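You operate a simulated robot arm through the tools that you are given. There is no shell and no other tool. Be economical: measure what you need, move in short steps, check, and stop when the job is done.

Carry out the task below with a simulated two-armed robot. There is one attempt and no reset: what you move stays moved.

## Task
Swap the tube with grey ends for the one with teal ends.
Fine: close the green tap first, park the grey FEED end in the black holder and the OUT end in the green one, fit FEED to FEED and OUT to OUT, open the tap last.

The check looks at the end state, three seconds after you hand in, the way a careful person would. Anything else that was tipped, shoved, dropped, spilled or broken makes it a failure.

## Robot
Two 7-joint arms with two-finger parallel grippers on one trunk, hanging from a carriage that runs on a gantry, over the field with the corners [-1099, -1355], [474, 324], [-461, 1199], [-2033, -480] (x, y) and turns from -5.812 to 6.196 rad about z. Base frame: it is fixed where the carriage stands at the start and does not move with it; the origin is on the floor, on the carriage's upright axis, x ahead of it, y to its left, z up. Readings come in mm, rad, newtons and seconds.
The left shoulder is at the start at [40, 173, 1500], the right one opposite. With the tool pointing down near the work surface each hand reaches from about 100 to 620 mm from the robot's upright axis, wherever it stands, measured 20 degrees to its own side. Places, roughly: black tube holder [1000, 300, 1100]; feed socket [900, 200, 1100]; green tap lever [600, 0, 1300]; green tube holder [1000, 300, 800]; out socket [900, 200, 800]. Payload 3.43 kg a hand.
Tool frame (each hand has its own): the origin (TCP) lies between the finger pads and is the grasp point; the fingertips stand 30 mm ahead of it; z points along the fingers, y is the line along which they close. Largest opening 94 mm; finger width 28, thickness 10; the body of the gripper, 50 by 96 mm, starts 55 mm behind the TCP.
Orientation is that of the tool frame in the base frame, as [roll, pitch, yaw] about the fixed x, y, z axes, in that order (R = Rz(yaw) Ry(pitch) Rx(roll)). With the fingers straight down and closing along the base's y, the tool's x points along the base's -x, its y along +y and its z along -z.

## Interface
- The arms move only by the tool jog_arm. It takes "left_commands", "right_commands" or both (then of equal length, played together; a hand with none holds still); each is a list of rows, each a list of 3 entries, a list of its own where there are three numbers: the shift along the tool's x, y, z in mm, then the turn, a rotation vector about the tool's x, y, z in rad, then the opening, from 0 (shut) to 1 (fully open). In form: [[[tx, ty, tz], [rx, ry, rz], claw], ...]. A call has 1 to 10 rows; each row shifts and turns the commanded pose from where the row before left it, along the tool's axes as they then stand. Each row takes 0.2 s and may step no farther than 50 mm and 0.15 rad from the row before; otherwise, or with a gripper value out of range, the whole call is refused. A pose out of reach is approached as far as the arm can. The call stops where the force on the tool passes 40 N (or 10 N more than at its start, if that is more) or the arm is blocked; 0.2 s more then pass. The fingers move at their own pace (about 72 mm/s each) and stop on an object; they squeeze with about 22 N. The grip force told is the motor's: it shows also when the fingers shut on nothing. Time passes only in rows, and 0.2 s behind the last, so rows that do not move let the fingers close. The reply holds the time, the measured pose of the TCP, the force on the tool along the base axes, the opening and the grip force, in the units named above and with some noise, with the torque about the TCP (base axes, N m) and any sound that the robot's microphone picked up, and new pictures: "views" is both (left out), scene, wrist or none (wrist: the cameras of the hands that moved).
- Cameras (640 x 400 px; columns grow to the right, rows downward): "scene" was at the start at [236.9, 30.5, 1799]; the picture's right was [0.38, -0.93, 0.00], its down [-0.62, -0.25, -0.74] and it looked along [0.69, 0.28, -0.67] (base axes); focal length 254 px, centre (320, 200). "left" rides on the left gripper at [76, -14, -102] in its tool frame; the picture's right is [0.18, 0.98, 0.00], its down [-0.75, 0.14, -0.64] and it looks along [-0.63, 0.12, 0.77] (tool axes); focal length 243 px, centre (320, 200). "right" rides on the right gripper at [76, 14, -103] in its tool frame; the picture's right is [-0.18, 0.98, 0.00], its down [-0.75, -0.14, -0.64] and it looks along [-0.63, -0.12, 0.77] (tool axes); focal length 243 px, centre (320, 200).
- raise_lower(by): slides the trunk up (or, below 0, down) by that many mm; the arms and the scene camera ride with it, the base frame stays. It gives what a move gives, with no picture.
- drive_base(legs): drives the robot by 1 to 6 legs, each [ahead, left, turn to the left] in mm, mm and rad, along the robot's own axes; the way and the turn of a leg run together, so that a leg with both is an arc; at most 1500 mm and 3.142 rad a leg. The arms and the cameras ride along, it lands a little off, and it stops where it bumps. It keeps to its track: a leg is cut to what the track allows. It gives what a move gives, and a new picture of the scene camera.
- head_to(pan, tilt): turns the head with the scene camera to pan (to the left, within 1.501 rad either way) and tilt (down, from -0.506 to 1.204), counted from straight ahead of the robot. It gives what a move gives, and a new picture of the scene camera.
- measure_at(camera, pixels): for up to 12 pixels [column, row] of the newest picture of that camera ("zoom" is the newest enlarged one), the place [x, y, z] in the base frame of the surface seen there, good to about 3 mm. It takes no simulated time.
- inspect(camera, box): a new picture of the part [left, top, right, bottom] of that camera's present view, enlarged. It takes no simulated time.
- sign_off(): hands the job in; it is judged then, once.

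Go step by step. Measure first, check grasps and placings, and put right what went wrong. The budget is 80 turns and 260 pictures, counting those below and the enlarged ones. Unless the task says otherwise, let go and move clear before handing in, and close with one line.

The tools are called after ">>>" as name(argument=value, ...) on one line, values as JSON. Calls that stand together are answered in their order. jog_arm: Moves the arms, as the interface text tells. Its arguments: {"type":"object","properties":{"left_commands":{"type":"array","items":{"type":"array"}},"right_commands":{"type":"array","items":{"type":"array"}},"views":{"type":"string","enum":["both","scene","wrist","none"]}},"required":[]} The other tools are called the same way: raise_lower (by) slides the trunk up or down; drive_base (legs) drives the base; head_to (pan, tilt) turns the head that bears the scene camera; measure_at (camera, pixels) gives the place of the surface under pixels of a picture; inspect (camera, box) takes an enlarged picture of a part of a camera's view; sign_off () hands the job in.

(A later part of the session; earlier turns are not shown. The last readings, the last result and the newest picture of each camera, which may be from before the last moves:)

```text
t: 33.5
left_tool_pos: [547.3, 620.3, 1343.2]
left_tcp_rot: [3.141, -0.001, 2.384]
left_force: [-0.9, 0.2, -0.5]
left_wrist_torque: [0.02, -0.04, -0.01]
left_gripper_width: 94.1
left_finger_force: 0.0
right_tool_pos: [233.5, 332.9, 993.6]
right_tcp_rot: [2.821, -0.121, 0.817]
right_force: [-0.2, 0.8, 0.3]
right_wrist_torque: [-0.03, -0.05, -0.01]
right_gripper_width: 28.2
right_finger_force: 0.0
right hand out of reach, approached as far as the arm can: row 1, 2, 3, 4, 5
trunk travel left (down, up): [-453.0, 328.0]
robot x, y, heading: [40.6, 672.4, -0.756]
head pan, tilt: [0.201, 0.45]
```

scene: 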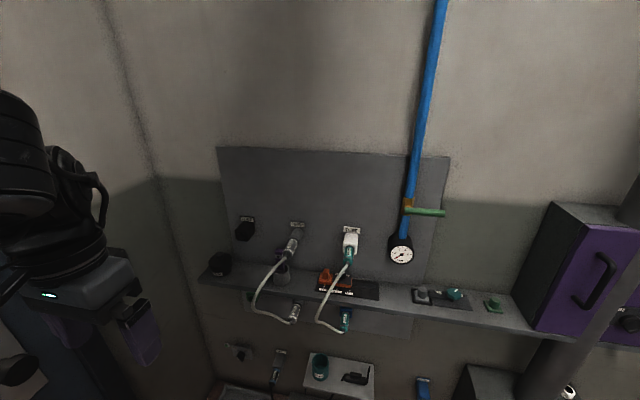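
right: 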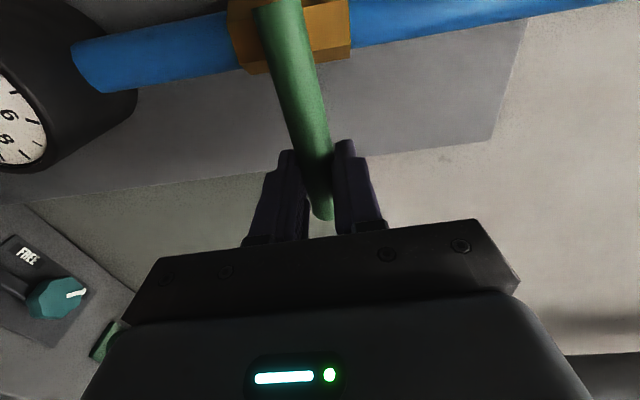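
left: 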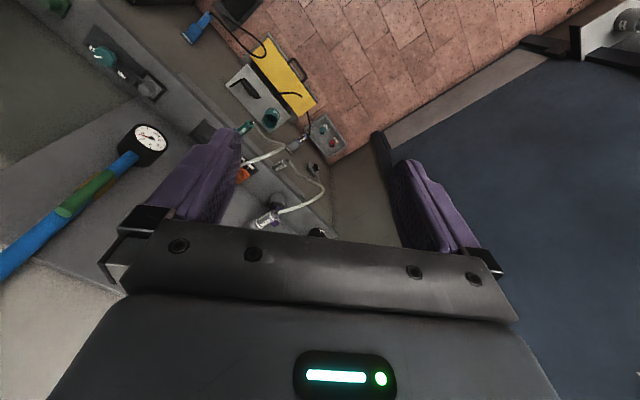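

The right arm is out of view. I'll check the plug geometry and the purple object near (280,253), and retract the right hand a bit more.

>>> jog_arm(right_commands=[[[0, -50, 0], [0, 0, 0], 0.3], [[0, -50, 0], [0, 0, 0], 0.3], [[0, 0, -50], [0, 0, 0], 0.3], [[0, 0, -50], [0, 0, 0], 0.3]], views="none")

>>> inspect(camera="scene", box=[220, 205, 380, 305])

>>> measure_at(camera="zoom", pixels=[[248, 162], [245, 175], [258, 210], [258, 240], [305, 125], [288, 152], [280, 180], [275, 192], [95, 105], [112, 92], [532, 150], [525, 200]])

```text
t: 34.5
left_tool_pos: [549.7, 617.9, 1343.7]
left_tcp_rot: [3.141, -0.001, 2.382]
left_force: [0.1, -0.2, 0.0]
left_wrist_torque: [0.04, 0.0, 0.0]
left_gripper_width: 94.0
left_finger_force: 0.1
right_tool_pos: [188.2, 378.1, 972.2]
right_tcp_rot: [2.819, -0.119, 0.816]
right_force: [-1.3, -0.9, -0.6]
right_wrist_torque: [-0.01, -0.01, 0.02]
right_gripper_width: 28.4
right_finger_force: 0.0
right hand out of reach, approached as far as the arm can: row 2, 3, 4
trunk travel left (down, up): [-453.0, 328.0]
robot x, y, heading: [40.9, 664.6, -0.756]
head pan, tilt: [0.201, 0.45]
```

```text
4.00 times, centred on (300, 255) of scene
```

zoom: 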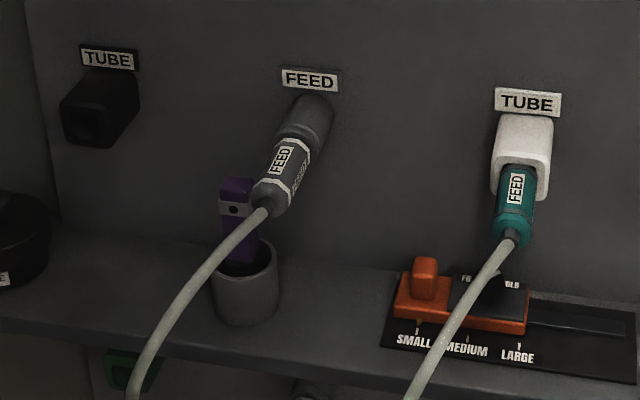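

```text
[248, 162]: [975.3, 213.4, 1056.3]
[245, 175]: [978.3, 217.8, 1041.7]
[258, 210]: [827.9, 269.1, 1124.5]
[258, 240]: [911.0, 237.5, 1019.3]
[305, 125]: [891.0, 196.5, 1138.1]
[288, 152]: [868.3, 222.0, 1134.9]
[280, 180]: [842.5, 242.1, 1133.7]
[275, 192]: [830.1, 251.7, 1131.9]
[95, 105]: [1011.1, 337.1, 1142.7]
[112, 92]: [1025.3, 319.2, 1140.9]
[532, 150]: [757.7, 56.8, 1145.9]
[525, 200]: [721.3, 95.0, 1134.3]
```

The plug axis is at u≈754, z≈1120, with its tip at d≈430. The purple object is lower and off to the left. I'll tilt the left hand 30° forward and drive in.

>>> jog_arm(left_commands=[[[0, 0, 0], [0, -0.131, 0], 0.6], [[0, 0, 0], [0, -0.131, 0], 0.6], [[0, 0, 0], [0, -0.131, 0], 0.6], [[0, 0, 0], [0, -0.131, 0], 0.6]], views="none")

>>> drive_base(legs=[[420, 38, 0]])

>>> head_to(pan=0.5, tilt=0.75)

```text
t: 35.5
left_tool_pos: [548.9, 617.6, 1343.6]
left_tcp_rot: [3.142, 0.526, 2.383]
left_force: [0.5, -0.4, 0.8]
left_wrist_torque: [0.01, -0.01, 0.02]
left_gripper_width: 56.5
left_finger_force: 0.1
right_tool_pos: [188.0, 378.6, 974.1]
right_tcp_rot: [2.82, -0.117, 0.818]
right_force: [0.0, 0.1, 0.7]
right_wrist_torque: [0.0, -0.03, 0.01]
right_gripper_width: 28.2
right_finger_force: 0.1
trunk travel left (down, up): [-453.0, 328.0]
robot x, y, heading: [45.9, 668.1, -0.758]
head pan, tilt: [0.201, 0.45]
```

```text
t: 38.0
left_tool_pos: [875.9, 359.6, 1344.2]
left_tcp_rot: [3.14, 0.524, 2.381]
left_force: [0.3, 0.1, -0.2]
left_wrist_torque: [0.0, 0.02, -0.01]
left_gripper_width: 56.2
left_finger_force: 0.2
right_tool_pos: [514.6, 121.4, 973.3]
right_tcp_rot: [2.821, -0.118, 0.817]
right_force: [-1.0, -0.5, -0.8]
right_wrist_torque: [0.01, -0.01, 0.0]
right_gripper_width: 28.2
right_finger_force: 0.1
trunk travel left (down, up): [-453.0, 328.0]
robot x, y, heading: [370.5, 410.5, -0.76]
head pan, tilt: [0.201, 0.45]
```

scene: 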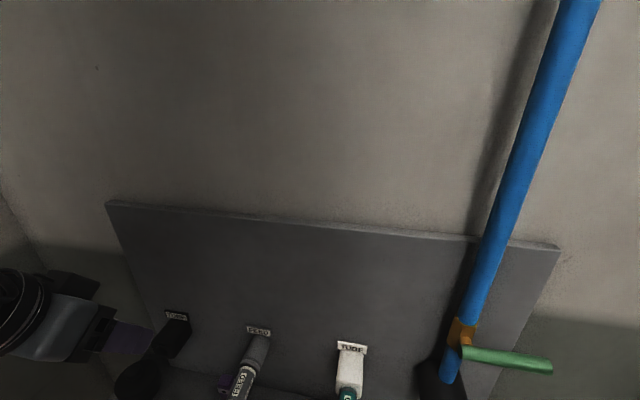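

```text
t: 38.8
left_tool_pos: [875.0, 360.8, 1344.7]
left_tcp_rot: [-3.141, 0.523, 2.383]
left_force: [0.0, 0.1, 0.4]
left_wrist_torque: [0.01, 0.02, -0.01]
left_gripper_width: 56.6
left_finger_force: 0.0
right_tool_pos: [514.4, 120.5, 974.0]
right_tcp_rot: [2.819, -0.118, 0.816]
right_force: [-0.5, -0.3, 0.9]
right_wrist_torque: [-0.04, 0.02, 0.01]
right_gripper_width: 28.4
right_finger_force: 0.0
trunk travel left (down, up): [-453.0, 328.0]
robot x, y, heading: [368.1, 411.7, -0.756]
head pan, tilt: [0.499, 0.75]
```

scene: 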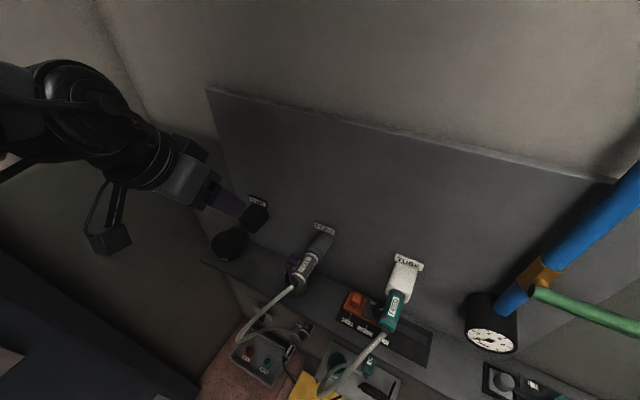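

The robot is positioned at u≈552, d≈-12. I'll move the left hand to a pre-grasp above the grey FEED plug.

>>> jog_arm(left_commands=[[[13, -27, 32], [0, 0, 0], 0.65], [[13, -27, 32], [0, 0, 0], 0.65], [[13, -27, 32], [0, 0, 0], 0.65], [[13, -27, 32], [0, 0, 0], 0.65], [[0, 0, 0], [0, 0, 0], 0.65]], views="both")

```text
t: 40.0
left_tool_pos: [838.5, 292.1, 1231.5]
left_tcp_rot: [-3.141, 0.525, 2.383]
left_force: [-0.8, -0.3, -0.4]
left_wrist_torque: [-0.03, 0.02, -0.03]
left_gripper_width: 61.3
left_finger_force: 0.1
left hand out of reach, approached as far as the arm can: row 4
right_tool_pos: [514.6, 121.9, 974.2]
right_tcp_rot: [2.821, -0.12, 0.813]
right_force: [-0.1, 1.2, 0.1]
right_wrist_torque: [-0.02, -0.01, 0.03]
right_gripper_width: 28.4
right_finger_force: 0.1
trunk travel left (down, up): [-453.0, 328.0]
robot x, y, heading: [371.4, 411.2, -0.76]
head pan, tilt: [0.499, 0.75]
```

scene: 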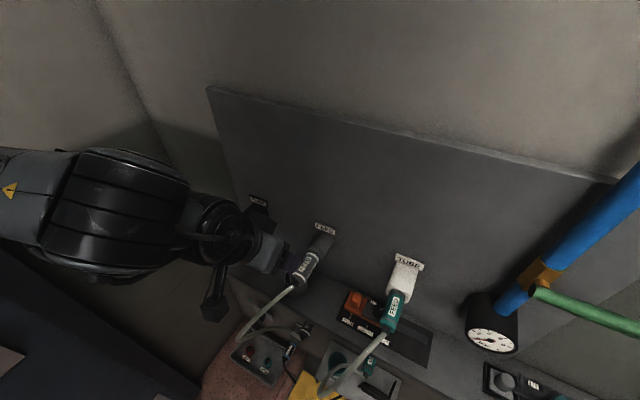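
left: 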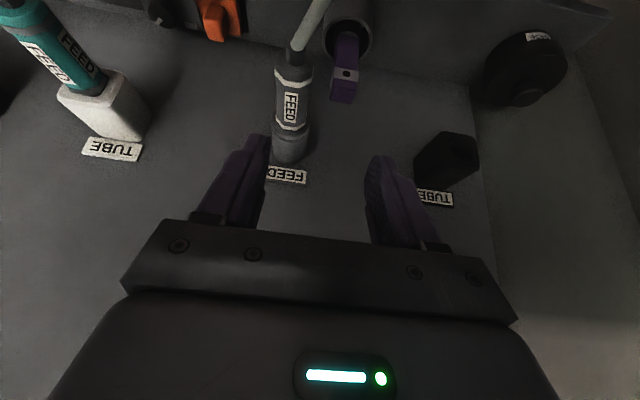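

The arm is folded too tightly at this trunk height. I'll raise the trunk and then reach down.

>>> raise_lower(by=250)

>>> jog_arm(left_commands=[[[24, -6, 42], [0, 0, 0], 0.65], [[24, -6, 42], [0, 0, 0], 0.65], [[24, -6, 42], [0, 0, 0], 0.65], [[24, -6, 42], [0, 0, 0], 0.65], [[24, -6, 42], [0, 0, 0], 0.65]], views="none")

```text
t: 42.6
left_tool_pos: [837.9, 291.3, 1480.6]
left_tcp_rot: [3.141, 0.523, 2.383]
left_force: [0.5, -0.1, -0.1]
left_wrist_torque: [0.0, -0.03, -0.02]
left_gripper_width: 61.2
left_finger_force: 0.1
right_tool_pos: [515.7, 120.5, 1223.7]
right_tcp_rot: [2.82, -0.119, 0.816]
right_force: [-0.1, -1.5, -0.5]
right_wrist_torque: [0.02, -0.03, 0.04]
right_gripper_width: 28.3
right_finger_force: 0.0
trunk travel left (down, up): [-703.0, 78.0]
robot x, y, heading: [374.4, 412.5, -0.759]
head pan, tilt: [0.499, 0.75]
```

```text
t: 43.8
left_tool_pos: [826.6, 273.7, 1241.1]
left_tcp_rot: [-3.139, 0.525, 2.382]
left_force: [0.2, 0.1, 0.4]
left_wrist_torque: [-0.01, 0.0, -0.01]
left_gripper_width: 61.0
left_finger_force: 0.1
left hand out of reach, approached as far as the arm can: row 1
right_tool_pos: [514.2, 120.1, 1224.2]
right_tcp_rot: [2.821, -0.119, 0.816]
right_force: [-0.6, -0.3, 0.4]
right_wrist_torque: [-0.03, 0.02, 0.03]
right_gripper_width: 28.0
right_finger_force: 0.1
trunk travel left (down, up): [-703.0, 78.0]
robot x, y, heading: [368.9, 414.0, -0.759]
head pan, tilt: [0.499, 0.75]
```

>>> jog_arm(left_commands=[[[21, -12, 27], [0, 0, 0], 0.65], [[0, 0, 30], [0, 0, 0], 0.65], [[0, 0, 0], [0, 0, 0], 0.65]], views="both")

```text
t: 44.6
left_tool_pos: [840.7, 265.9, 1191.0]
left_tcp_rot: [-3.138, 0.523, 2.381]
left_force: [0.3, 1.1, 0.3]
left_wrist_torque: [-0.01, 0.01, -0.02]
left_gripper_width: 61.3
left_finger_force: 0.0
left hand out of reach, approached as far as the arm can: row 1, 2
right_tool_pos: [513.4, 119.8, 1222.1]
right_tcp_rot: [2.819, -0.119, 0.815]
right_force: [1.4, -0.2, 0.5]
right_wrist_torque: [0.0, 0.0, 0.0]
right_gripper_width: 28.2
right_finger_force: 0.1
trunk travel left (down, up): [-703.0, 78.0]
robot x, y, heading: [375.8, 409.0, -0.76]
head pan, tilt: [0.499, 0.75]
```

scene: 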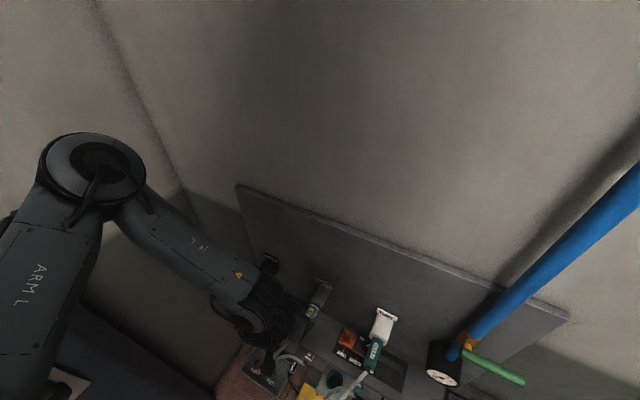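
left: 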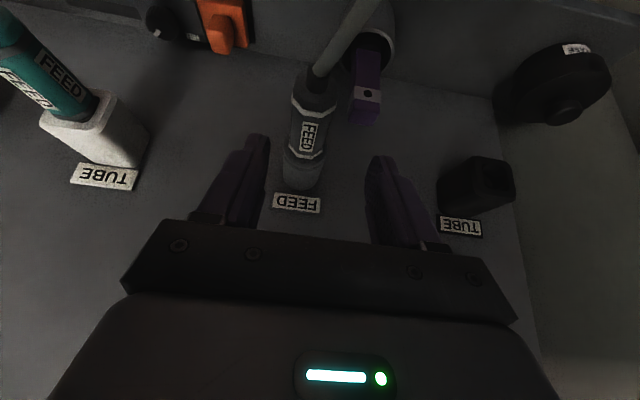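

The hand is still limited by the fold. I'll raise the trunk the rest of the way to gain vertical distance and try again.

>>> raise_lower(by=78)

>>> jog_arm(left_commands=[[[20, -5, 35], [0, 0, 0], 0.65], [[20, -10, 25], [0, 0, 0], 0.65], [[0, 0, 0], [0, 0, 0], 0.65]], views="none")

```text
t: 45.8
left_tool_pos: [839.2, 266.8, 1268.4]
left_tcp_rot: [-3.138, 0.522, 2.381]
left_force: [0.2, 0.1, -0.4]
left_wrist_torque: [0.01, -0.01, 0.02]
left_gripper_width: 61.1
left_finger_force: 0.1
right_tool_pos: [513.7, 122.6, 1300.7]
right_tcp_rot: [2.821, -0.118, 0.816]
right_force: [0.0, -0.3, -0.6]
right_wrist_torque: [-0.01, -0.01, -0.01]
right_gripper_width: 28.1
right_finger_force: 0.1
trunk travel left (down, up): [-781.0, 0.0]
robot x, y, heading: [368.7, 413.0, -0.763]
head pan, tilt: [0.499, 0.75]
```

```text
t: 46.6
left_tool_pos: [849.6, 289.7, 1245.6]
left_tcp_rot: [-3.135, 0.523, 2.383]
left_force: [-0.3, 0.3, 0.2]
left_wrist_torque: [0.0, 0.01, -0.02]
left_gripper_width: 61.3
left_finger_force: 0.0
left hand out of reach, approached as far as the arm can: row 1, 2
right_tool_pos: [513.5, 119.8, 1301.2]
right_tcp_rot: [2.822, -0.118, 0.814]
right_force: [0.5, 0.9, -0.2]
right_wrist_torque: [-0.01, -0.02, 0.0]
right_gripper_width: 28.3
right_finger_force: 0.0
trunk travel left (down, up): [-781.0, 0.0]
robot x, y, heading: [372.6, 411.5, -0.761]
head pan, tilt: [0.499, 0.75]
```

It's still blocked, so the tilt seems to be the problem. I'll return the trunk to its nominal height and use a straight-down tool, which has the stated reach.

>>> raise_lower(by=-100)

>>> jog_arm(left_commands=[[[0, 0, 0], [0, 0.131, 0], 0.65], [[0, 0, 0], [0, 0.131, 0], 0.65], [[0, 0, 0], [0, 0.131, 0], 0.65], [[0, 0, 0], [0, 0.131, 0], 0.65], [[0, -20, 0], [0, 0, 0], 0.65]], views="none")

```text
t: 47.6
left_tool_pos: [849.3, 289.1, 1161.1]
left_tcp_rot: [-3.13, 0.53, 2.383]
left_force: [-4.8, 11.4, 26.8]
left_wrist_torque: [-0.52, 0.49, -0.16]
left_gripper_width: 58.3
left_finger_force: 0.0
right_tool_pos: [515.0, 122.3, 1211.8]
right_tcp_rot: [2.819, -0.121, 0.814]
right_force: [-0.7, 0.0, 0.3]
right_wrist_torque: [0.03, 0.01, -0.03]
right_gripper_width: 28.1
right_finger_force: 0.1
trunk travel left (down, up): [-693.0, 88.0]
robot x, y, heading: [372.4, 411.6, -0.764]
head pan, tilt: [0.499, 0.75]
stopped: the force on the tool passed its limit at 67 N (the readings are from after the stop); the commanded pose is now the measured one
```

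```text
t: 48.8
left_tool_pos: [837.2, 287.7, 1171.4]
left_tcp_rot: [-3.133, 0.001, 2.378]
left_force: [1.1, -0.7, 0.7]
left_wrist_torque: [-0.04, 0.01, 0.02]
left_gripper_width: 61.1
left_finger_force: 0.0
left hand out of reach, approached as far as the arm can: row 4, 5
right_tool_pos: [513.8, 120.6, 1212.4]
right_tcp_rot: [2.82, -0.119, 0.817]
right_force: [-0.7, 0.1, 0.0]
right_wrist_torque: [-0.02, 0.01, 0.01]
right_gripper_width: 28.1
right_finger_force: 0.1
trunk travel left (down, up): [-693.0, 88.0]
robot x, y, heading: [370.7, 409.2, -0.764]
head pan, tilt: [0.499, 0.75]
```

Lowering the trunk pressed a finger on something at z≈1161, 67 N. I'll check for damage.

>>> jog_arm(left_commands=[[[0, 0, -40], [0, 0, 0], 0.65], [[0, 0, -40], [0, 0, 0], 0.65]], views="both")

>>> inspect(camera="left", box=[180, 0, 500, 200])

```text
t: 49.4
left_tool_pos: [838.7, 287.5, 1252.6]
left_tcp_rot: [-3.136, 0.002, 2.376]
left_force: [0.0, -0.3, -0.5]
left_wrist_torque: [0.01, 0.0, -0.05]
left_gripper_width: 60.9
left_finger_force: 0.0
right_tool_pos: [515.2, 119.6, 1213.9]
right_tcp_rot: [2.821, -0.119, 0.816]
right_force: [-0.3, 0.8, 0.1]
right_wrist_torque: [-0.01, 0.01, 0.01]
right_gripper_width: 28.2
right_finger_force: 0.0
trunk travel left (down, up): [-693.0, 88.0]
robot x, y, heading: [370.5, 409.6, -0.764]
head pan, tilt: [0.499, 0.75]
```

scene: 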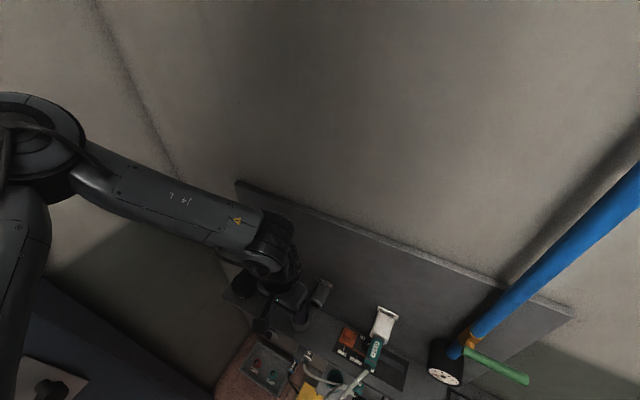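
left: 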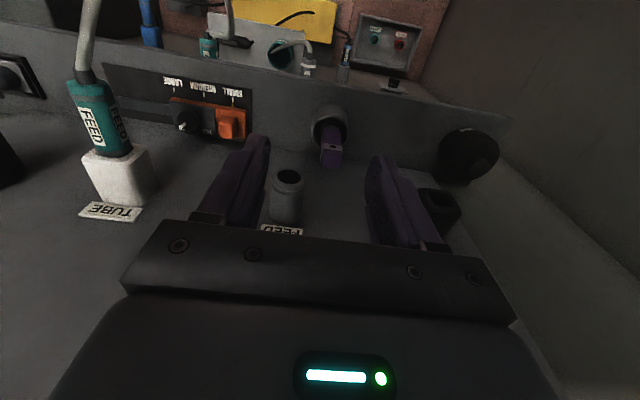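

```text
2.00 times, centred on (340, 100) of left
```

zoom: 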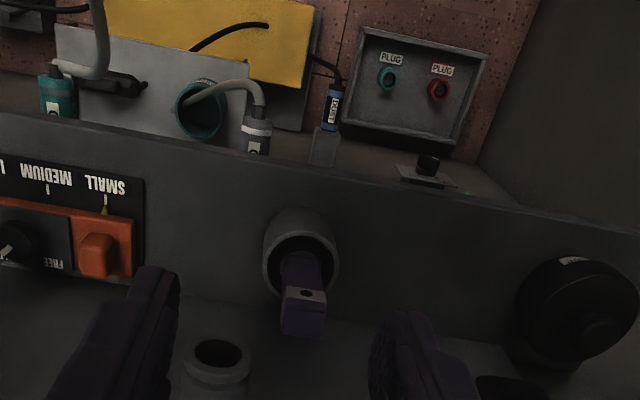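

The grey FEED plug was knocked out of its socket. The tap is closed, and the tube now dangles from the OUT end. I'll back away and find the plug.

>>> drive_base(legs=[[-450, 0, 0]])

>>> head_to(pan=0.25, tilt=0.85)

>>> inspect(camera="scene", box=[200, 150, 400, 300])

```text
t: 52.2
left_tool_pos: [508.4, 599.5, 1252.3]
left_tcp_rot: [-3.13, 0.001, 2.377]
left_force: [0.0, -0.1, -0.2]
left_wrist_torque: [-0.01, 0.02, 0.0]
left_gripper_width: 61.1
left_finger_force: 0.1
right_tool_pos: [185.1, 434.7, 1213.4]
right_tcp_rot: [2.82, -0.119, 0.815]
right_force: [0.0, 0.7, -0.5]
right_wrist_torque: [-0.01, -0.05, -0.02]
right_gripper_width: 27.9
right_finger_force: 0.1
trunk travel left (down, up): [-693.0, 88.0]
robot x, y, heading: [38.6, 724.6, -0.763]
head pan, tilt: [0.499, 0.75]
```

scene: 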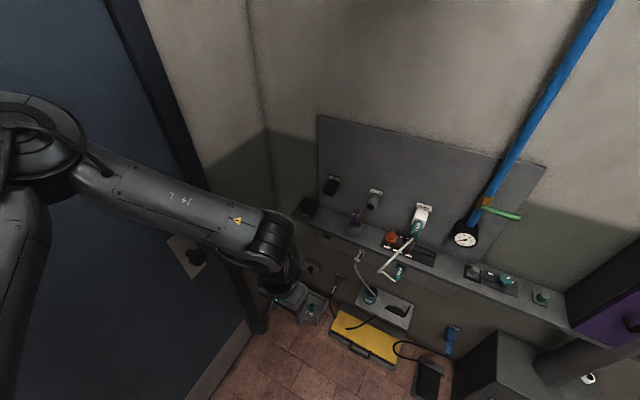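

```text
t: 53.0
left_tool_pos: [507.1, 600.8, 1252.3]
left_tcp_rot: [-3.132, 0.001, 2.378]
left_force: [-0.5, 1.0, 0.0]
left_wrist_torque: [0.0, 0.02, 0.01]
left_gripper_width: 61.2
left_finger_force: 0.2
right_tool_pos: [183.4, 433.7, 1212.8]
right_tcp_rot: [2.821, -0.12, 0.816]
right_force: [0.3, -0.1, 0.5]
right_wrist_torque: [-0.01, -0.02, 0.0]
right_gripper_width: 28.3
right_finger_force: 0.0
trunk travel left (down, up): [-693.0, 88.0]
robot x, y, heading: [38.2, 726.2, -0.76]
head pan, tilt: [0.25, 0.85]
```

scene: 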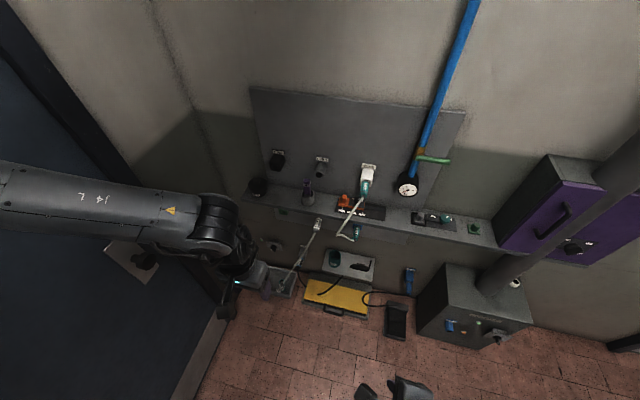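

```text
2.67 times, centred on (300, 225) of scene
```

zoom: 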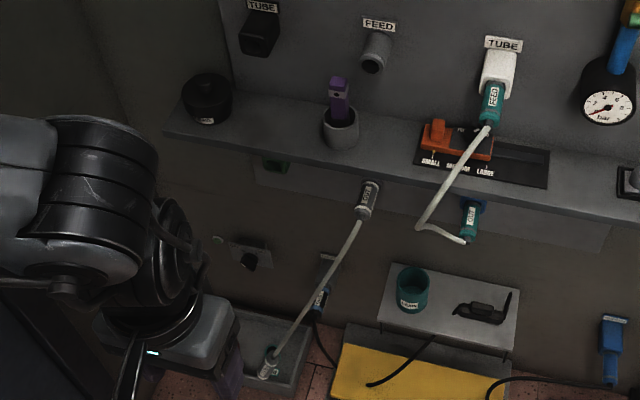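

The plug at zoom (268,365) hangs from the OUT end. I'll measure where it is.

>>> measure_at(camera="zoom", pixels=[[268, 362], [268, 374], [275, 350], [310, 300], [340, 250], [360, 225], [367, 200], [370, 185]])

>>> jog_arm(left_commands=[[[0, 0, 0], [0, 0, 0], 0.65], [[0, 0, 0], [0, 0, 0], 0.65], [[0, 0, 0], [0, 0, 0], 0.65], [[0, 0, 0], [0, 0, 0], 0.65], [[0, 0, 0], [0, 0, 0], 0.65]], views="none")

>>> inspect(camera="scene", box=[240, 225, 340, 305])

```text
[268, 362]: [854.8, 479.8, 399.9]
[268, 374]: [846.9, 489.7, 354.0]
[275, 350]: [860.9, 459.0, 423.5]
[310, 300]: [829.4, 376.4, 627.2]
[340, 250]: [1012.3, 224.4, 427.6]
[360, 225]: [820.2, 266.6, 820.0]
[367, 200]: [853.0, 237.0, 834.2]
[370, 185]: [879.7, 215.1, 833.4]
```

```text
t: 54.1
left_tool_pos: [508.1, 600.1, 1252.4]
left_tcp_rot: [-3.131, 0.0, 2.377]
left_force: [-0.5, 0.3, 0.3]
left_wrist_torque: [-0.01, -0.01, -0.03]
left_gripper_width: 61.1
left_finger_force: 0.1
right_tool_pos: [183.9, 434.2, 1211.7]
right_tcp_rot: [2.819, -0.118, 0.814]
right_force: [-0.4, 0.5, -0.1]
right_wrist_torque: [0.0, -0.03, 0.01]
right_gripper_width: 28.3
right_finger_force: 0.0
trunk travel left (down, up): [-693.0, 88.0]
robot x, y, heading: [39.9, 722.5, -0.762]
head pan, tilt: [0.25, 0.85]
```

```text
5.00 times, centred on (290, 265) of scene
```

zoom: 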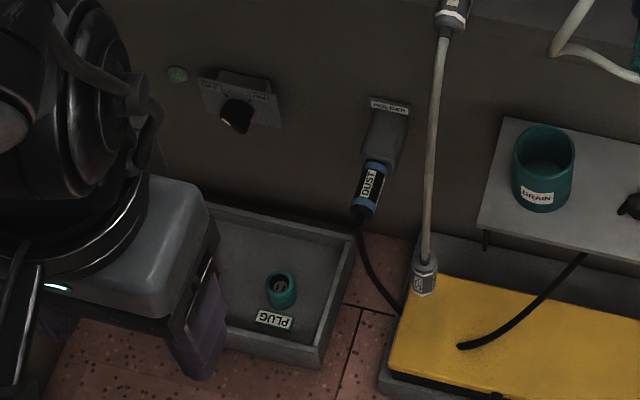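

The tube is swinging on its OUT end, so I'll grasp the plug again once it hangs still. I'll use a horizontal right hand coming in at 45° from the right, so I'm retracting the left arm and measuring the left wall and low obstacles.

>>> jog_arm(left_commands=[[[40, 0, -20], [0, 0, 0], 0.3], [[40, 0, -20], [0, 0, 0], 0.3], [[40, 0, -20], [0, 0, 0], 0.3], [[40, 0, -20], [0, 0, 0], 0.3]], views="scene")

>>> measure_at(camera="scene", pixels=[[140, 100], [180, 150], [90, 270], [470, 290], [445, 330], [340, 300], [395, 320], [530, 210], [515, 283], [348, 264], [280, 284], [600, 200]])

```text
t: 55.1
left_tool_pos: [437.2, 694.9, 1320.6]
left_tcp_rot: [-3.133, -0.001, 2.377]
left_force: [0.0, -0.2, 0.4]
left_wrist_torque: [-0.01, -0.05, 0.02]
left_gripper_width: 28.0
left_finger_force: 0.2
left hand out of reach, approached as far as the arm can: row 3, 4
right_tool_pos: [184.2, 434.5, 1212.4]
right_tcp_rot: [2.82, -0.119, 0.815]
right_force: [-0.2, 0.5, 0.3]
right_wrist_torque: [0.03, 0.0, 0.02]
right_gripper_width: 28.0
right_finger_force: 0.0
trunk travel left (down, up): [-693.0, 88.0]
robot x, y, heading: [46.6, 723.1, -0.758]
head pan, tilt: [0.25, 0.85]
```

scene: 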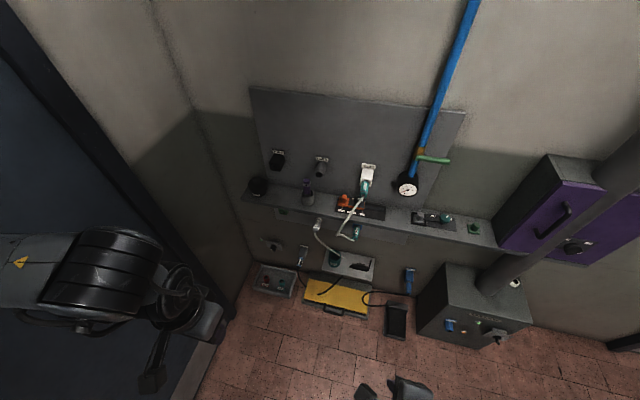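

```text
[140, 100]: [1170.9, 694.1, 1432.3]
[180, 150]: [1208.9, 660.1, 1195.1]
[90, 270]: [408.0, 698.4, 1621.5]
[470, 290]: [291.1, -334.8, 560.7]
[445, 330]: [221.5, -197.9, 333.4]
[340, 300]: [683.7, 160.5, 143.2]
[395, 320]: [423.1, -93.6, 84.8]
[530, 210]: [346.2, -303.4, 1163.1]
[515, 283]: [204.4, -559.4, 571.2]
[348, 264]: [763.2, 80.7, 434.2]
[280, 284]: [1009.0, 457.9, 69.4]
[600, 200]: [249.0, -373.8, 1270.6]
```

The left wall is far off (u≈1307). I'll turn the robot 45° to the left, then bring the right hand forward and roll it.

>>> drive_base(legs=[[0, 0, 0.785]])

>>> jog_arm(right_commands=[[[0, 50, 0], [0.1, 0, 0], 0.3], [[0, 50, 0], [0.1, 0, 0], 0.3], [[0, 50, 0], [0.1, 0, 0], 0.3], [[0, 0, 0], [0, 0, -0.15], 0.3], [[0, 0, 0], [0, 0, -0.15], 0.3], [[0, 0, 0], [0, 0, -0.15], 0.3], [[0, 0, 0], [0, 0, -0.15], 0.3], [[0, 0, 0], [0, 0, -0.15], 0.3], [[0, 0, 0], [0, 0, -0.15], 0.3], [[0, 0, 0], [0, 0, -0.15], 0.3]], views="none")

>>> jog_arm(right_commands=[[[0, 0, 0], [0, 0, -0.15], 0.3], [[0, 0, 0], [0, 0, -0.15], 0.3], [[0, 0, 0], [0, 0, -0.15], 0.3], [[0, 0, 0], [0, 0, -0.15], 0.3], [[0, 0, 0], [0, 0, -0.15], 0.3], [[0, 0, 0], [0, 0, -0.15], 0.3], [[0, 0, 0], [0, 0, -0.15], 0.3], [[0, 0, 0], [0, 0, -0.15], 0.3], [[0, 0, 0], [0, 0, -0.15], 0.3], [[0, 0, 0], [0, 0, -0.15], 0.3]], views="none")

>>> head_to(pan=-0.5, tilt=0.85)

```text
t: 57.6
left_tool_pos: [344.6, 980.7, 1321.5]
left_tcp_rot: [-3.132, 0.0, -3.131]
left_force: [0.0, 0.3, -0.1]
left_wrist_torque: [0.03, 0.0, -0.03]
left_gripper_width: 28.3
left_finger_force: 0.1
right_tool_pos: [346.0, 618.5, 1212.9]
right_tcp_rot: [2.82, -0.119, 1.59]
right_force: [0.2, 0.9, -1.2]
right_wrist_torque: [-0.02, 0.0, -0.01]
right_gripper_width: 28.2
right_finger_force: 0.1
trunk travel left (down, up): [-693.0, 88.0]
robot x, y, heading: [44.3, 723.9, 0.017]
head pan, tilt: [0.25, 0.85]
```

scene: 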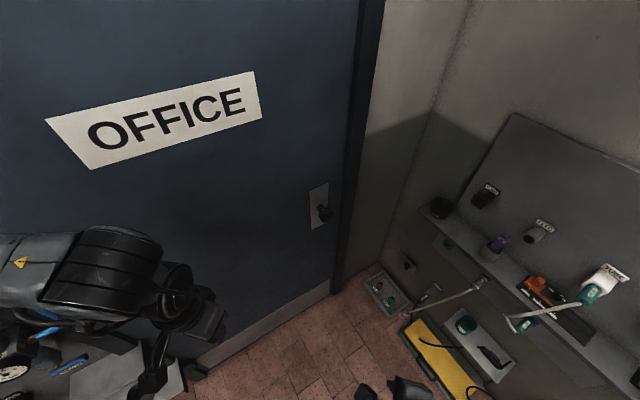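

```text
t: 59.8
left_tool_pos: [344.3, 979.5, 1320.9]
left_tcp_rot: [-3.132, 0.001, -3.13]
left_force: [-0.1, 0.4, 0.0]
left_wrist_torque: [-0.01, 0.02, 0.03]
left_gripper_width: 28.4
left_finger_force: 0.0
right_tool_pos: [470.3, 619.9, 1160.6]
right_tcp_rot: [3.027, -0.041, 2.645]
right_force: [0.0, -0.2, 0.8]
right_wrist_torque: [-0.02, 0.01, -0.02]
right_gripper_width: 28.3
right_finger_force: 0.1
right hand out of reach, approached as far as the arm can: row 1, 2, 3
trunk travel left (down, up): [-693.0, 88.0]
robot x, y, heading: [36.5, 727.9, 0.01]
head pan, tilt: [0.25, 0.85]
```

```text
t: 60.6
left_tool_pos: [345.9, 979.7, 1321.1]
left_tcp_rot: [-3.132, 0.0, -3.132]
left_force: [-0.1, -0.4, 0.7]
left_wrist_torque: [0.02, -0.01, -0.03]
left_gripper_width: 28.3
left_finger_force: 0.1
right_tool_pos: [470.6, 622.4, 1160.5]
right_tcp_rot: [3.017, 0.008, 3.031]
right_force: [2.6, 25.0, -10.1]
right_wrist_torque: [-3.16, -0.65, -2.25]
right_gripper_width: 28.2
right_finger_force: 0.1
trunk travel left (down, up): [-693.0, 88.0]
robot x, y, heading: [43.3, 725.1, 0.017]
head pan, tilt: [0.25, 0.85]
stopped in row 4 (right hand): the force on the tool passed its limit at 130 N (the readings are from after the stop); the commanded pose is now the measured one
```

```text
t: 61.7
left_tool_pos: [344.7, 978.6, 1321.7]
left_tcp_rot: [-3.132, -0.001, -3.131]
left_force: [-0.1, 1.0, -0.8]
left_wrist_torque: [0.02, 0.01, 0.01]
left_gripper_width: 28.6
left_finger_force: 0.1
right_tool_pos: [469.9, 621.8, 1161.5]
right_tcp_rot: [3.019, 0.008, 3.032]
right_force: [1.6, 40.7, -22.2]
right_wrist_torque: [-5.0, -1.7, -3.62]
right_gripper_width: 28.4
right_finger_force: 0.1
trunk travel left (down, up): [-693.0, 88.0]
robot x, y, heading: [40.5, 724.0, 0.015]
head pan, tilt: [-0.499, 0.85]
```

scene: 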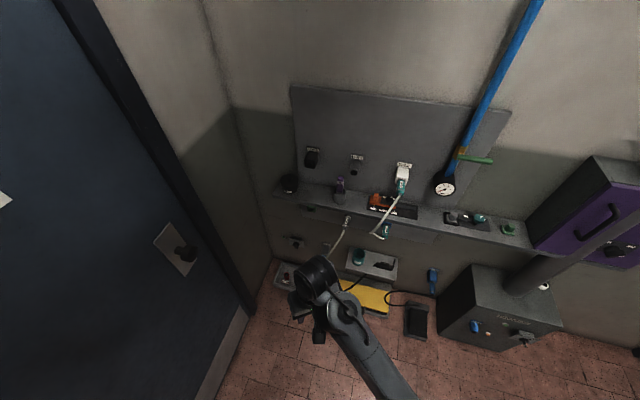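

The right hand bumped into its own arm while rolling (130 N). I'll undo a little of the roll and look at the arm's posture.

>>> jog_arm(right_commands=[[[0, 0, 0], [0, 0, 0.15], 0.3], [[0, 0, 0], [0, 0, 0.15], 0.3]], views="wrist")

>>> head_to(pan=-0.5, tilt=1.2)

```text
t: 62.3
left_tool_pos: [345.7, 981.2, 1321.4]
left_tcp_rot: [-3.132, -0.003, -3.131]
left_force: [-0.6, 1.2, 0.0]
left_wrist_torque: [0.0, 0.02, 0.01]
left_gripper_width: 28.1
left_finger_force: 0.0
right_tool_pos: [469.1, 622.1, 1160.2]
right_tcp_rot: [3.022, -0.03, 2.735]
right_force: [0.4, -0.4, 0.0]
right_wrist_torque: [-0.01, 0.0, 0.01]
right_gripper_width: 28.1
right_finger_force: 0.1
trunk travel left (down, up): [-693.0, 88.0]
robot x, y, heading: [40.5, 728.0, 0.013]
head pan, tilt: [-0.499, 0.85]
```

right: 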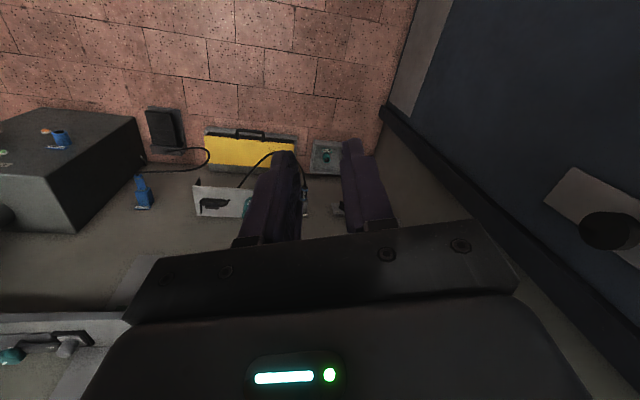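

```text
t: 63.1
left_tool_pos: [344.7, 980.1, 1321.1]
left_tcp_rot: [-3.132, 0.001, -3.131]
left_force: [0.7, 0.1, 0.8]
left_wrist_torque: [-0.02, -0.02, 0.02]
left_gripper_width: 28.1
left_finger_force: 0.2
right_tool_pos: [470.0, 621.9, 1161.2]
right_tcp_rot: [3.021, -0.028, 2.739]
right_force: [0.2, 0.9, 0.0]
right_wrist_torque: [-0.01, -0.02, 0.04]
right_gripper_width: 28.2
right_finger_force: 0.0
trunk travel left (down, up): [-693.0, 88.0]
robot x, y, heading: [39.0, 725.3, 0.015]
head pan, tilt: [-0.499, 1.201]
```

scene: 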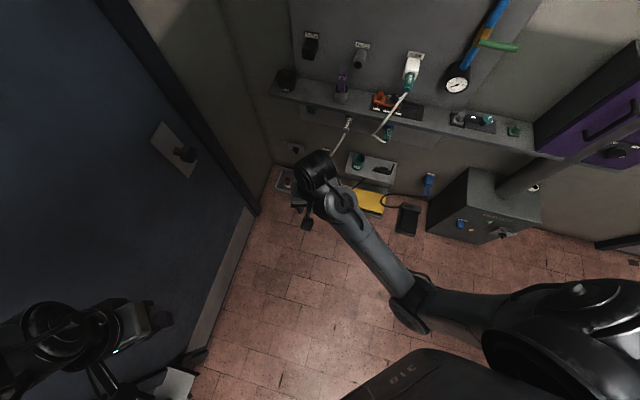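

I'll pitch the hand up to horizontal first, moving forward, and then roll, which should keep the wrist camera clear of the forearm.

>>> jog_arm(right_commands=[[[-28, 12, 0], [-0.057, -0.133, 0], 0.3], [[-28, 12, 0], [-0.057, -0.133, 0], 0.3], [[-28, 12, 0], [-0.057, -0.133, 0], 0.3], [[0, 0, 0], [-0.057, -0.133, 0], 0.3], [[0, 0, 0], [-0.057, -0.133, 0], 0.3], [[0, 0, 0], [-0.057, -0.133, 0], 0.3], [[0, 0, 0], [-0.057, -0.133, 0], 0.3], [[0, 0, 0], [-0.057, -0.133, 0], 0.3], [[0, 0, 0], [-0.057, -0.133, 0], 0.3], [[0, 0, 0], [-0.057, -0.133, 0], 0.3]], views="scene")

```text
t: 65.3
left_tool_pos: [345.2, 980.4, 1321.9]
left_tcp_rot: [-3.131, -0.002, -3.131]
left_force: [-0.6, -0.2, -0.6]
left_wrist_torque: [-0.01, 0.01, -0.03]
left_gripper_width: 28.3
left_finger_force: 0.1
right_tool_pos: [559.1, 619.8, 1175.1]
right_tcp_rot: [1.768, 1.035, 1.753]
right_force: [0.2, -0.1, 0.1]
right_wrist_torque: [-0.01, 0.0, 0.01]
right_gripper_width: 28.3
right_finger_force: 0.0
trunk travel left (down, up): [-693.0, 88.0]
robot x, y, heading: [36.9, 724.3, 0.014]
head pan, tilt: [-0.499, 1.201]
```

scene: 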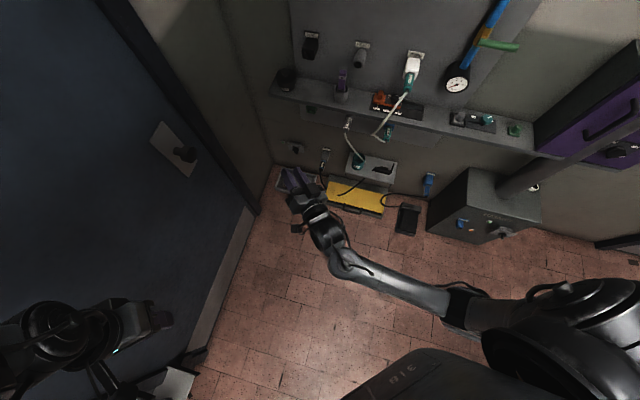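

The tool now points straight ahead at 45° to the wall. I'll roll it -2.09 rad so the fingers close vertically with the camera on the right.

>>> jog_arm(right_commands=[[[0, 0, 0], [0, 0, -0.149], 0.3], [[0, 0, 0], [0, 0, -0.149], 0.3], [[0, 0, 0], [0, 0, -0.149], 0.3], [[0, 0, 0], [0, 0, -0.149], 0.3], [[0, 0, 0], [0, 0, -0.149], 0.3], [[0, 0, 0], [0, 0, -0.149], 0.3], [[0, 0, 0], [0, 0, -0.149], 0.3], [[0, 0, 0], [0, 0, -0.149], 0.3], [[0, 0, 0], [0, 0, -0.149], 0.3], [[0, 0, 0], [0, 0, -0.149], 0.3]], views="none")

>>> jog_arm(right_commands=[[[0, 0, 0], [0, 0, -0.149], 0.6], [[0, 0, 0], [0, 0, -0.149], 0.6], [[0, 0, 0], [0, 0, -0.149], 0.6], [[0, 0, 0], [0, 0, -0.149], 0.6], [[0, 0, 0], [-0.1, 0, 0], 0.6]], views="both")

```text
t: 67.5
left_tool_pos: [345.0, 980.0, 1320.9]
left_tcp_rot: [-3.131, 0.0, -3.13]
left_force: [-0.3, -0.1, 0.4]
left_wrist_torque: [-0.01, 0.03, 0.0]
left_gripper_width: 28.1
left_finger_force: 0.0
right_tool_pos: [560.1, 619.4, 1175.3]
right_tcp_rot: [-1.696, 0.602, -1.627]
right_force: [-0.1, 0.2, 0.3]
right_wrist_torque: [0.01, -0.02, -0.02]
right_gripper_width: 28.4
right_finger_force: 0.0
trunk travel left (down, up): [-693.0, 88.0]
robot x, y, heading: [39.7, 720.6, 0.012]
head pan, tilt: [-0.499, 1.201]
```

```text
t: 68.7
left_tool_pos: [345.2, 980.3, 1321.7]
left_tcp_rot: [-3.13, 0.0, -3.13]
left_force: [0.6, 0.2, -0.3]
left_wrist_torque: [0.01, -0.01, -0.01]
left_gripper_width: 28.2
left_finger_force: 0.1
right_tool_pos: [561.2, 619.6, 1176.0]
right_tcp_rot: [-1.773, 0.012, -1.559]
right_force: [-0.4, 0.1, -0.6]
right_wrist_torque: [-0.05, -0.01, -0.03]
right_gripper_width: 56.6
right_finger_force: 0.1
trunk travel left (down, up): [-693.0, 88.0]
robot x, y, heading: [40.8, 727.7, 0.014]
head pan, tilt: [-0.499, 1.201]
```

scene: 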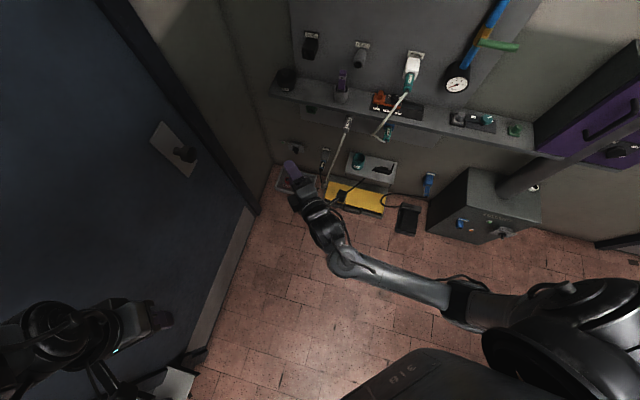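
right: 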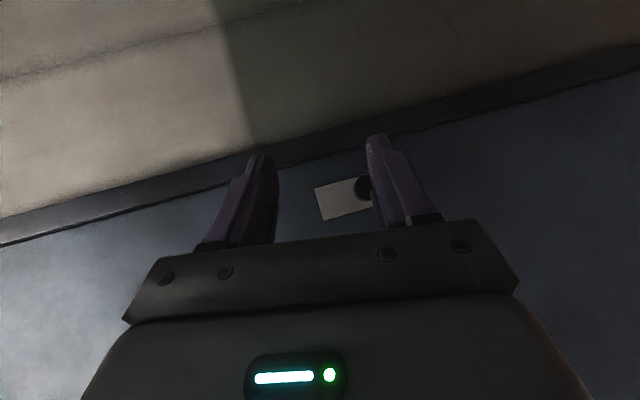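

The orientation is right for plugging in, but the hanging plug has to be picked from above at 45°. I'll roll back +90°, pitch down, and turn the robot to face along the wall.

>>> jog_arm(right_commands=[[[0, 0, 0], [0, 0, 0.149], 0.6], [[0, 0, 0], [0, 0, 0.149], 0.6], [[0, 0, 0], [0, 0, 0.149], 0.6], [[0, 0, 0], [0, 0, 0.149], 0.6], [[0, 0, 0], [0, 0, 0.149], 0.6], [[0, 0, 0], [0, 0, 0.149], 0.6], [[0, 0, 0], [0, 0, 0.149], 0.6], [[0, 0, 0], [0, 0, 0.149], 0.6], [[0, 0, 0], [0, 0, 0.149], 0.6], [[0, 0, 0], [0, 0, 0.149], 0.6]], views="none")

>>> jog_arm(right_commands=[[[0, 0, 0], [0, 0, 0.08], 0.6], [[0, 0, 0], [0, 0.145, 0], 0.6], [[0, 0, 0], [0, 0.145, 0], 0.6], [[0, 0, 0], [0, 0.145, 0], 0.6], [[0, 0, 0], [0, 0.145, 0], 0.6]], views="none")

>>> drive_base(legs=[[0, 0, 0.8], [-250, 0, 0], [0, -470, 0]])

>>> head_to(pan=-0.8, tilt=0.95)

```text
t: 70.9
left_tool_pos: [346.1, 980.6, 1320.9]
left_tcp_rot: [-3.131, 0.0, -3.13]
left_force: [-0.3, -0.4, 0.2]
left_wrist_torque: [0.01, 0.0, 0.0]
left_gripper_width: 28.2
left_finger_force: 0.1
right_tool_pos: [560.6, 619.3, 1176.5]
right_tcp_rot: [-2.83, 1.358, -2.812]
right_force: [1.0, 0.6, -0.7]
right_wrist_torque: [0.01, -0.03, 0.03]
right_gripper_width: 56.3
right_finger_force: 0.1
trunk travel left (down, up): [-693.0, 88.0]
robot x, y, heading: [40.6, 726.1, 0.015]
head pan, tilt: [-0.499, 1.201]
```

```text
t: 72.1
left_tool_pos: [344.7, 980.7, 1321.2]
left_tcp_rot: [-3.132, 0.0, -3.132]
left_force: [0.1, -0.4, 0.4]
left_wrist_torque: [-0.01, -0.02, -0.02]
left_gripper_width: 27.9
left_finger_force: 0.0
right_tool_pos: [559.6, 620.1, 1175.8]
right_tcp_rot: [3.123, 0.787, 3.141]
right_force: [0.5, -0.7, 0.0]
right_wrist_torque: [0.01, -0.02, 0.0]
right_gripper_width: 56.5
right_finger_force: 0.1
trunk travel left (down, up): [-693.0, 88.0]
robot x, y, heading: [37.0, 725.5, 0.015]
head pan, tilt: [-0.499, 1.201]
```

```text
t: 78.4
left_tool_pos: [235.7, 613.7, 1321.6]
left_tcp_rot: [-3.13, 0.001, -2.337]
left_force: [0.7, 0.2, -0.1]
left_wrist_torque: [0.03, 0.0, 0.02]
left_gripper_width: 28.5
left_finger_force: 0.1
right_tool_pos: [642.1, 516.4, 1175.9]
right_tcp_rot: [3.125, 0.788, -2.347]
right_force: [0.4, 0.2, 0.2]
right_wrist_torque: [0.02, -0.05, 0.01]
right_gripper_width: 56.5
right_finger_force: 0.0
trunk travel left (down, up): [-693.0, 88.0]
robot x, y, heading: [204.8, 218.6, 0.811]
head pan, tilt: [-0.499, 1.201]
```

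scene: 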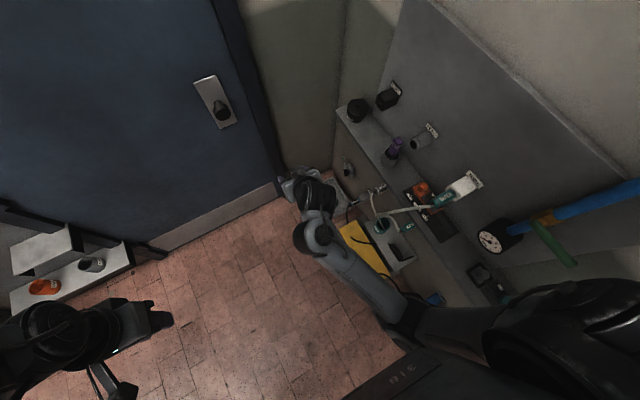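

```text
t: 79.2
left_tool_pos: [236.4, 616.5, 1320.7]
left_tcp_rot: [-3.132, 0.0, -2.338]
left_force: [-0.2, 0.1, 0.0]
left_wrist_torque: [0.02, 0.02, 0.02]
left_gripper_width: 28.2
left_finger_force: 0.1
right_tool_pos: [642.2, 518.1, 1176.2]
right_tcp_rot: [3.125, 0.786, -2.347]
right_force: [-0.3, -0.2, 0.0]
right_wrist_torque: [-0.01, 0.06, 0.01]
right_gripper_width: 56.4
right_finger_force: 0.1
trunk travel left (down, up): [-693.0, 88.0]
robot x, y, heading: [201.2, 219.5, 0.807]
head pan, tilt: [-0.799, 0.949]
```

scene: 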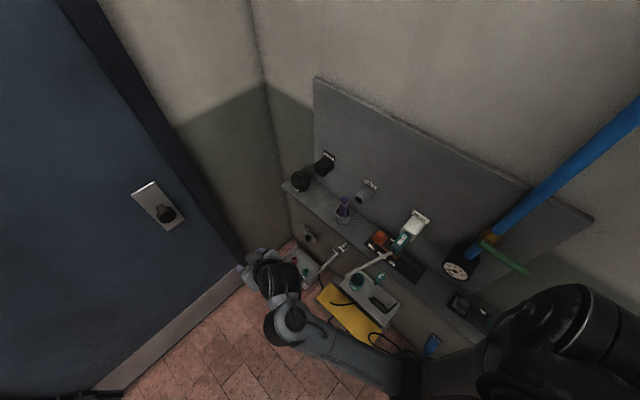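

>>> inspect(camera="scene", box=[270, 220, 410, 330])

>>> jog_arm(right_commands=[[[0, 0, 0], [0, 0, 0], 0.6], [[0, 0, 0], [0, 0, 0], 0.6], [[0, 0, 0], [0, 0, 0], 0.6], [[0, 0, 0], [0, 0, 0], 0.6]], views="none")

>>> inspect(camera="scene", box=[270, 220, 410, 330])

```text
3.64 times, centred on (340, 275) of scene
```

zoom: 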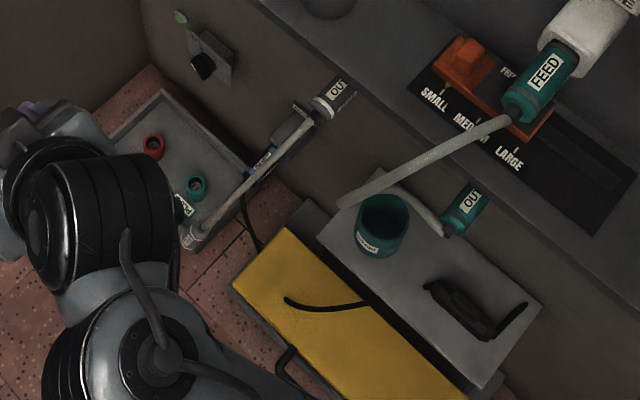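

```text
t: 80.2
left_tool_pos: [234.8, 615.2, 1320.8]
left_tcp_rot: [-3.132, -0.001, -2.337]
left_force: [0.6, -0.5, -0.7]
left_wrist_torque: [-0.01, 0.01, 0.02]
left_gripper_width: 28.3
left_finger_force: 0.0
right_tool_pos: [641.9, 516.3, 1175.6]
right_tcp_rot: [3.125, 0.789, -2.345]
right_force: [-0.6, -0.7, -0.1]
right_wrist_torque: [-0.02, 0.04, -0.01]
right_gripper_width: 56.4
right_finger_force: 0.2
trunk travel left (down, up): [-693.0, 88.0]
robot x, y, heading: [202.0, 219.4, 0.805]
head pan, tilt: [-0.799, 0.949]
```

```text
3.64 times, centred on (340, 275) of scene
```

zoom: 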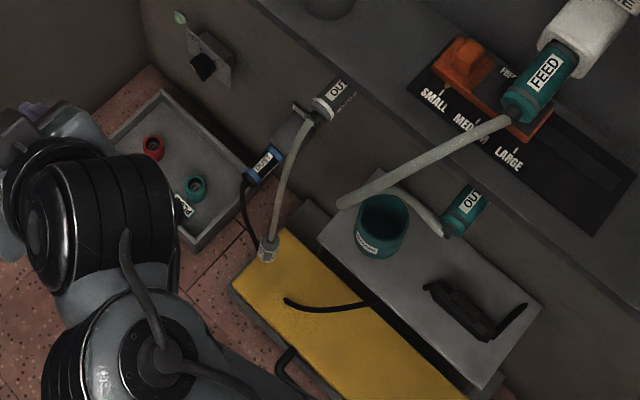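

The tube still swings along the wall. I'll measure the present and extreme positions to find the mean hang line, then catch it against the palm.

>>> measure_at(camera="zoom", pixels=[[268, 250], [272, 232], [280, 190], [297, 140], [312, 115], [335, 95]])

>>> jog_arm(right_commands=[[[0, 0, 0], [0, 0, 0], 1], [[0, 0, 0], [0, 0, 0], 1]], views="none")

>>> inspect(camera="scene", box=[270, 220, 410, 330])

```text
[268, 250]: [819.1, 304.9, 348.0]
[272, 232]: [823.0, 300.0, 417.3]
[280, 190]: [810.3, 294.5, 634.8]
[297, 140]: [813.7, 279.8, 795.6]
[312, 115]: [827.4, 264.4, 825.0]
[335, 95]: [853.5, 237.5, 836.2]
```

```text
t: 80.8
left_tool_pos: [235.8, 615.7, 1321.2]
left_tcp_rot: [-3.131, -0.001, -2.336]
left_force: [0.9, 0.4, -0.5]
left_wrist_torque: [-0.03, 0.0, -0.01]
left_gripper_width: 28.3
left_finger_force: 0.0
right_tool_pos: [642.6, 516.5, 1175.3]
right_tcp_rot: [3.125, 0.788, -2.349]
right_force: [-0.6, 0.2, -0.4]
right_wrist_torque: [0.01, 0.01, 0.02]
right_gripper_width: 93.8
right_finger_force: 0.2
trunk travel left (down, up): [-693.0, 88.0]
robot x, y, heading: [205.6, 220.4, 0.813]
head pan, tilt: [-0.799, 0.949]
```

```text
3.64 times, centred on (340, 275) of scene
```

zoom: 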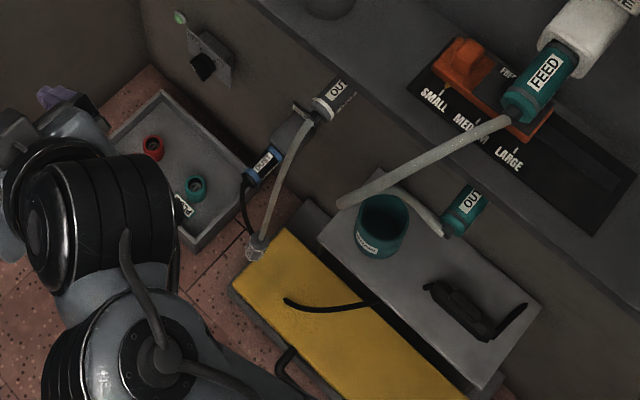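

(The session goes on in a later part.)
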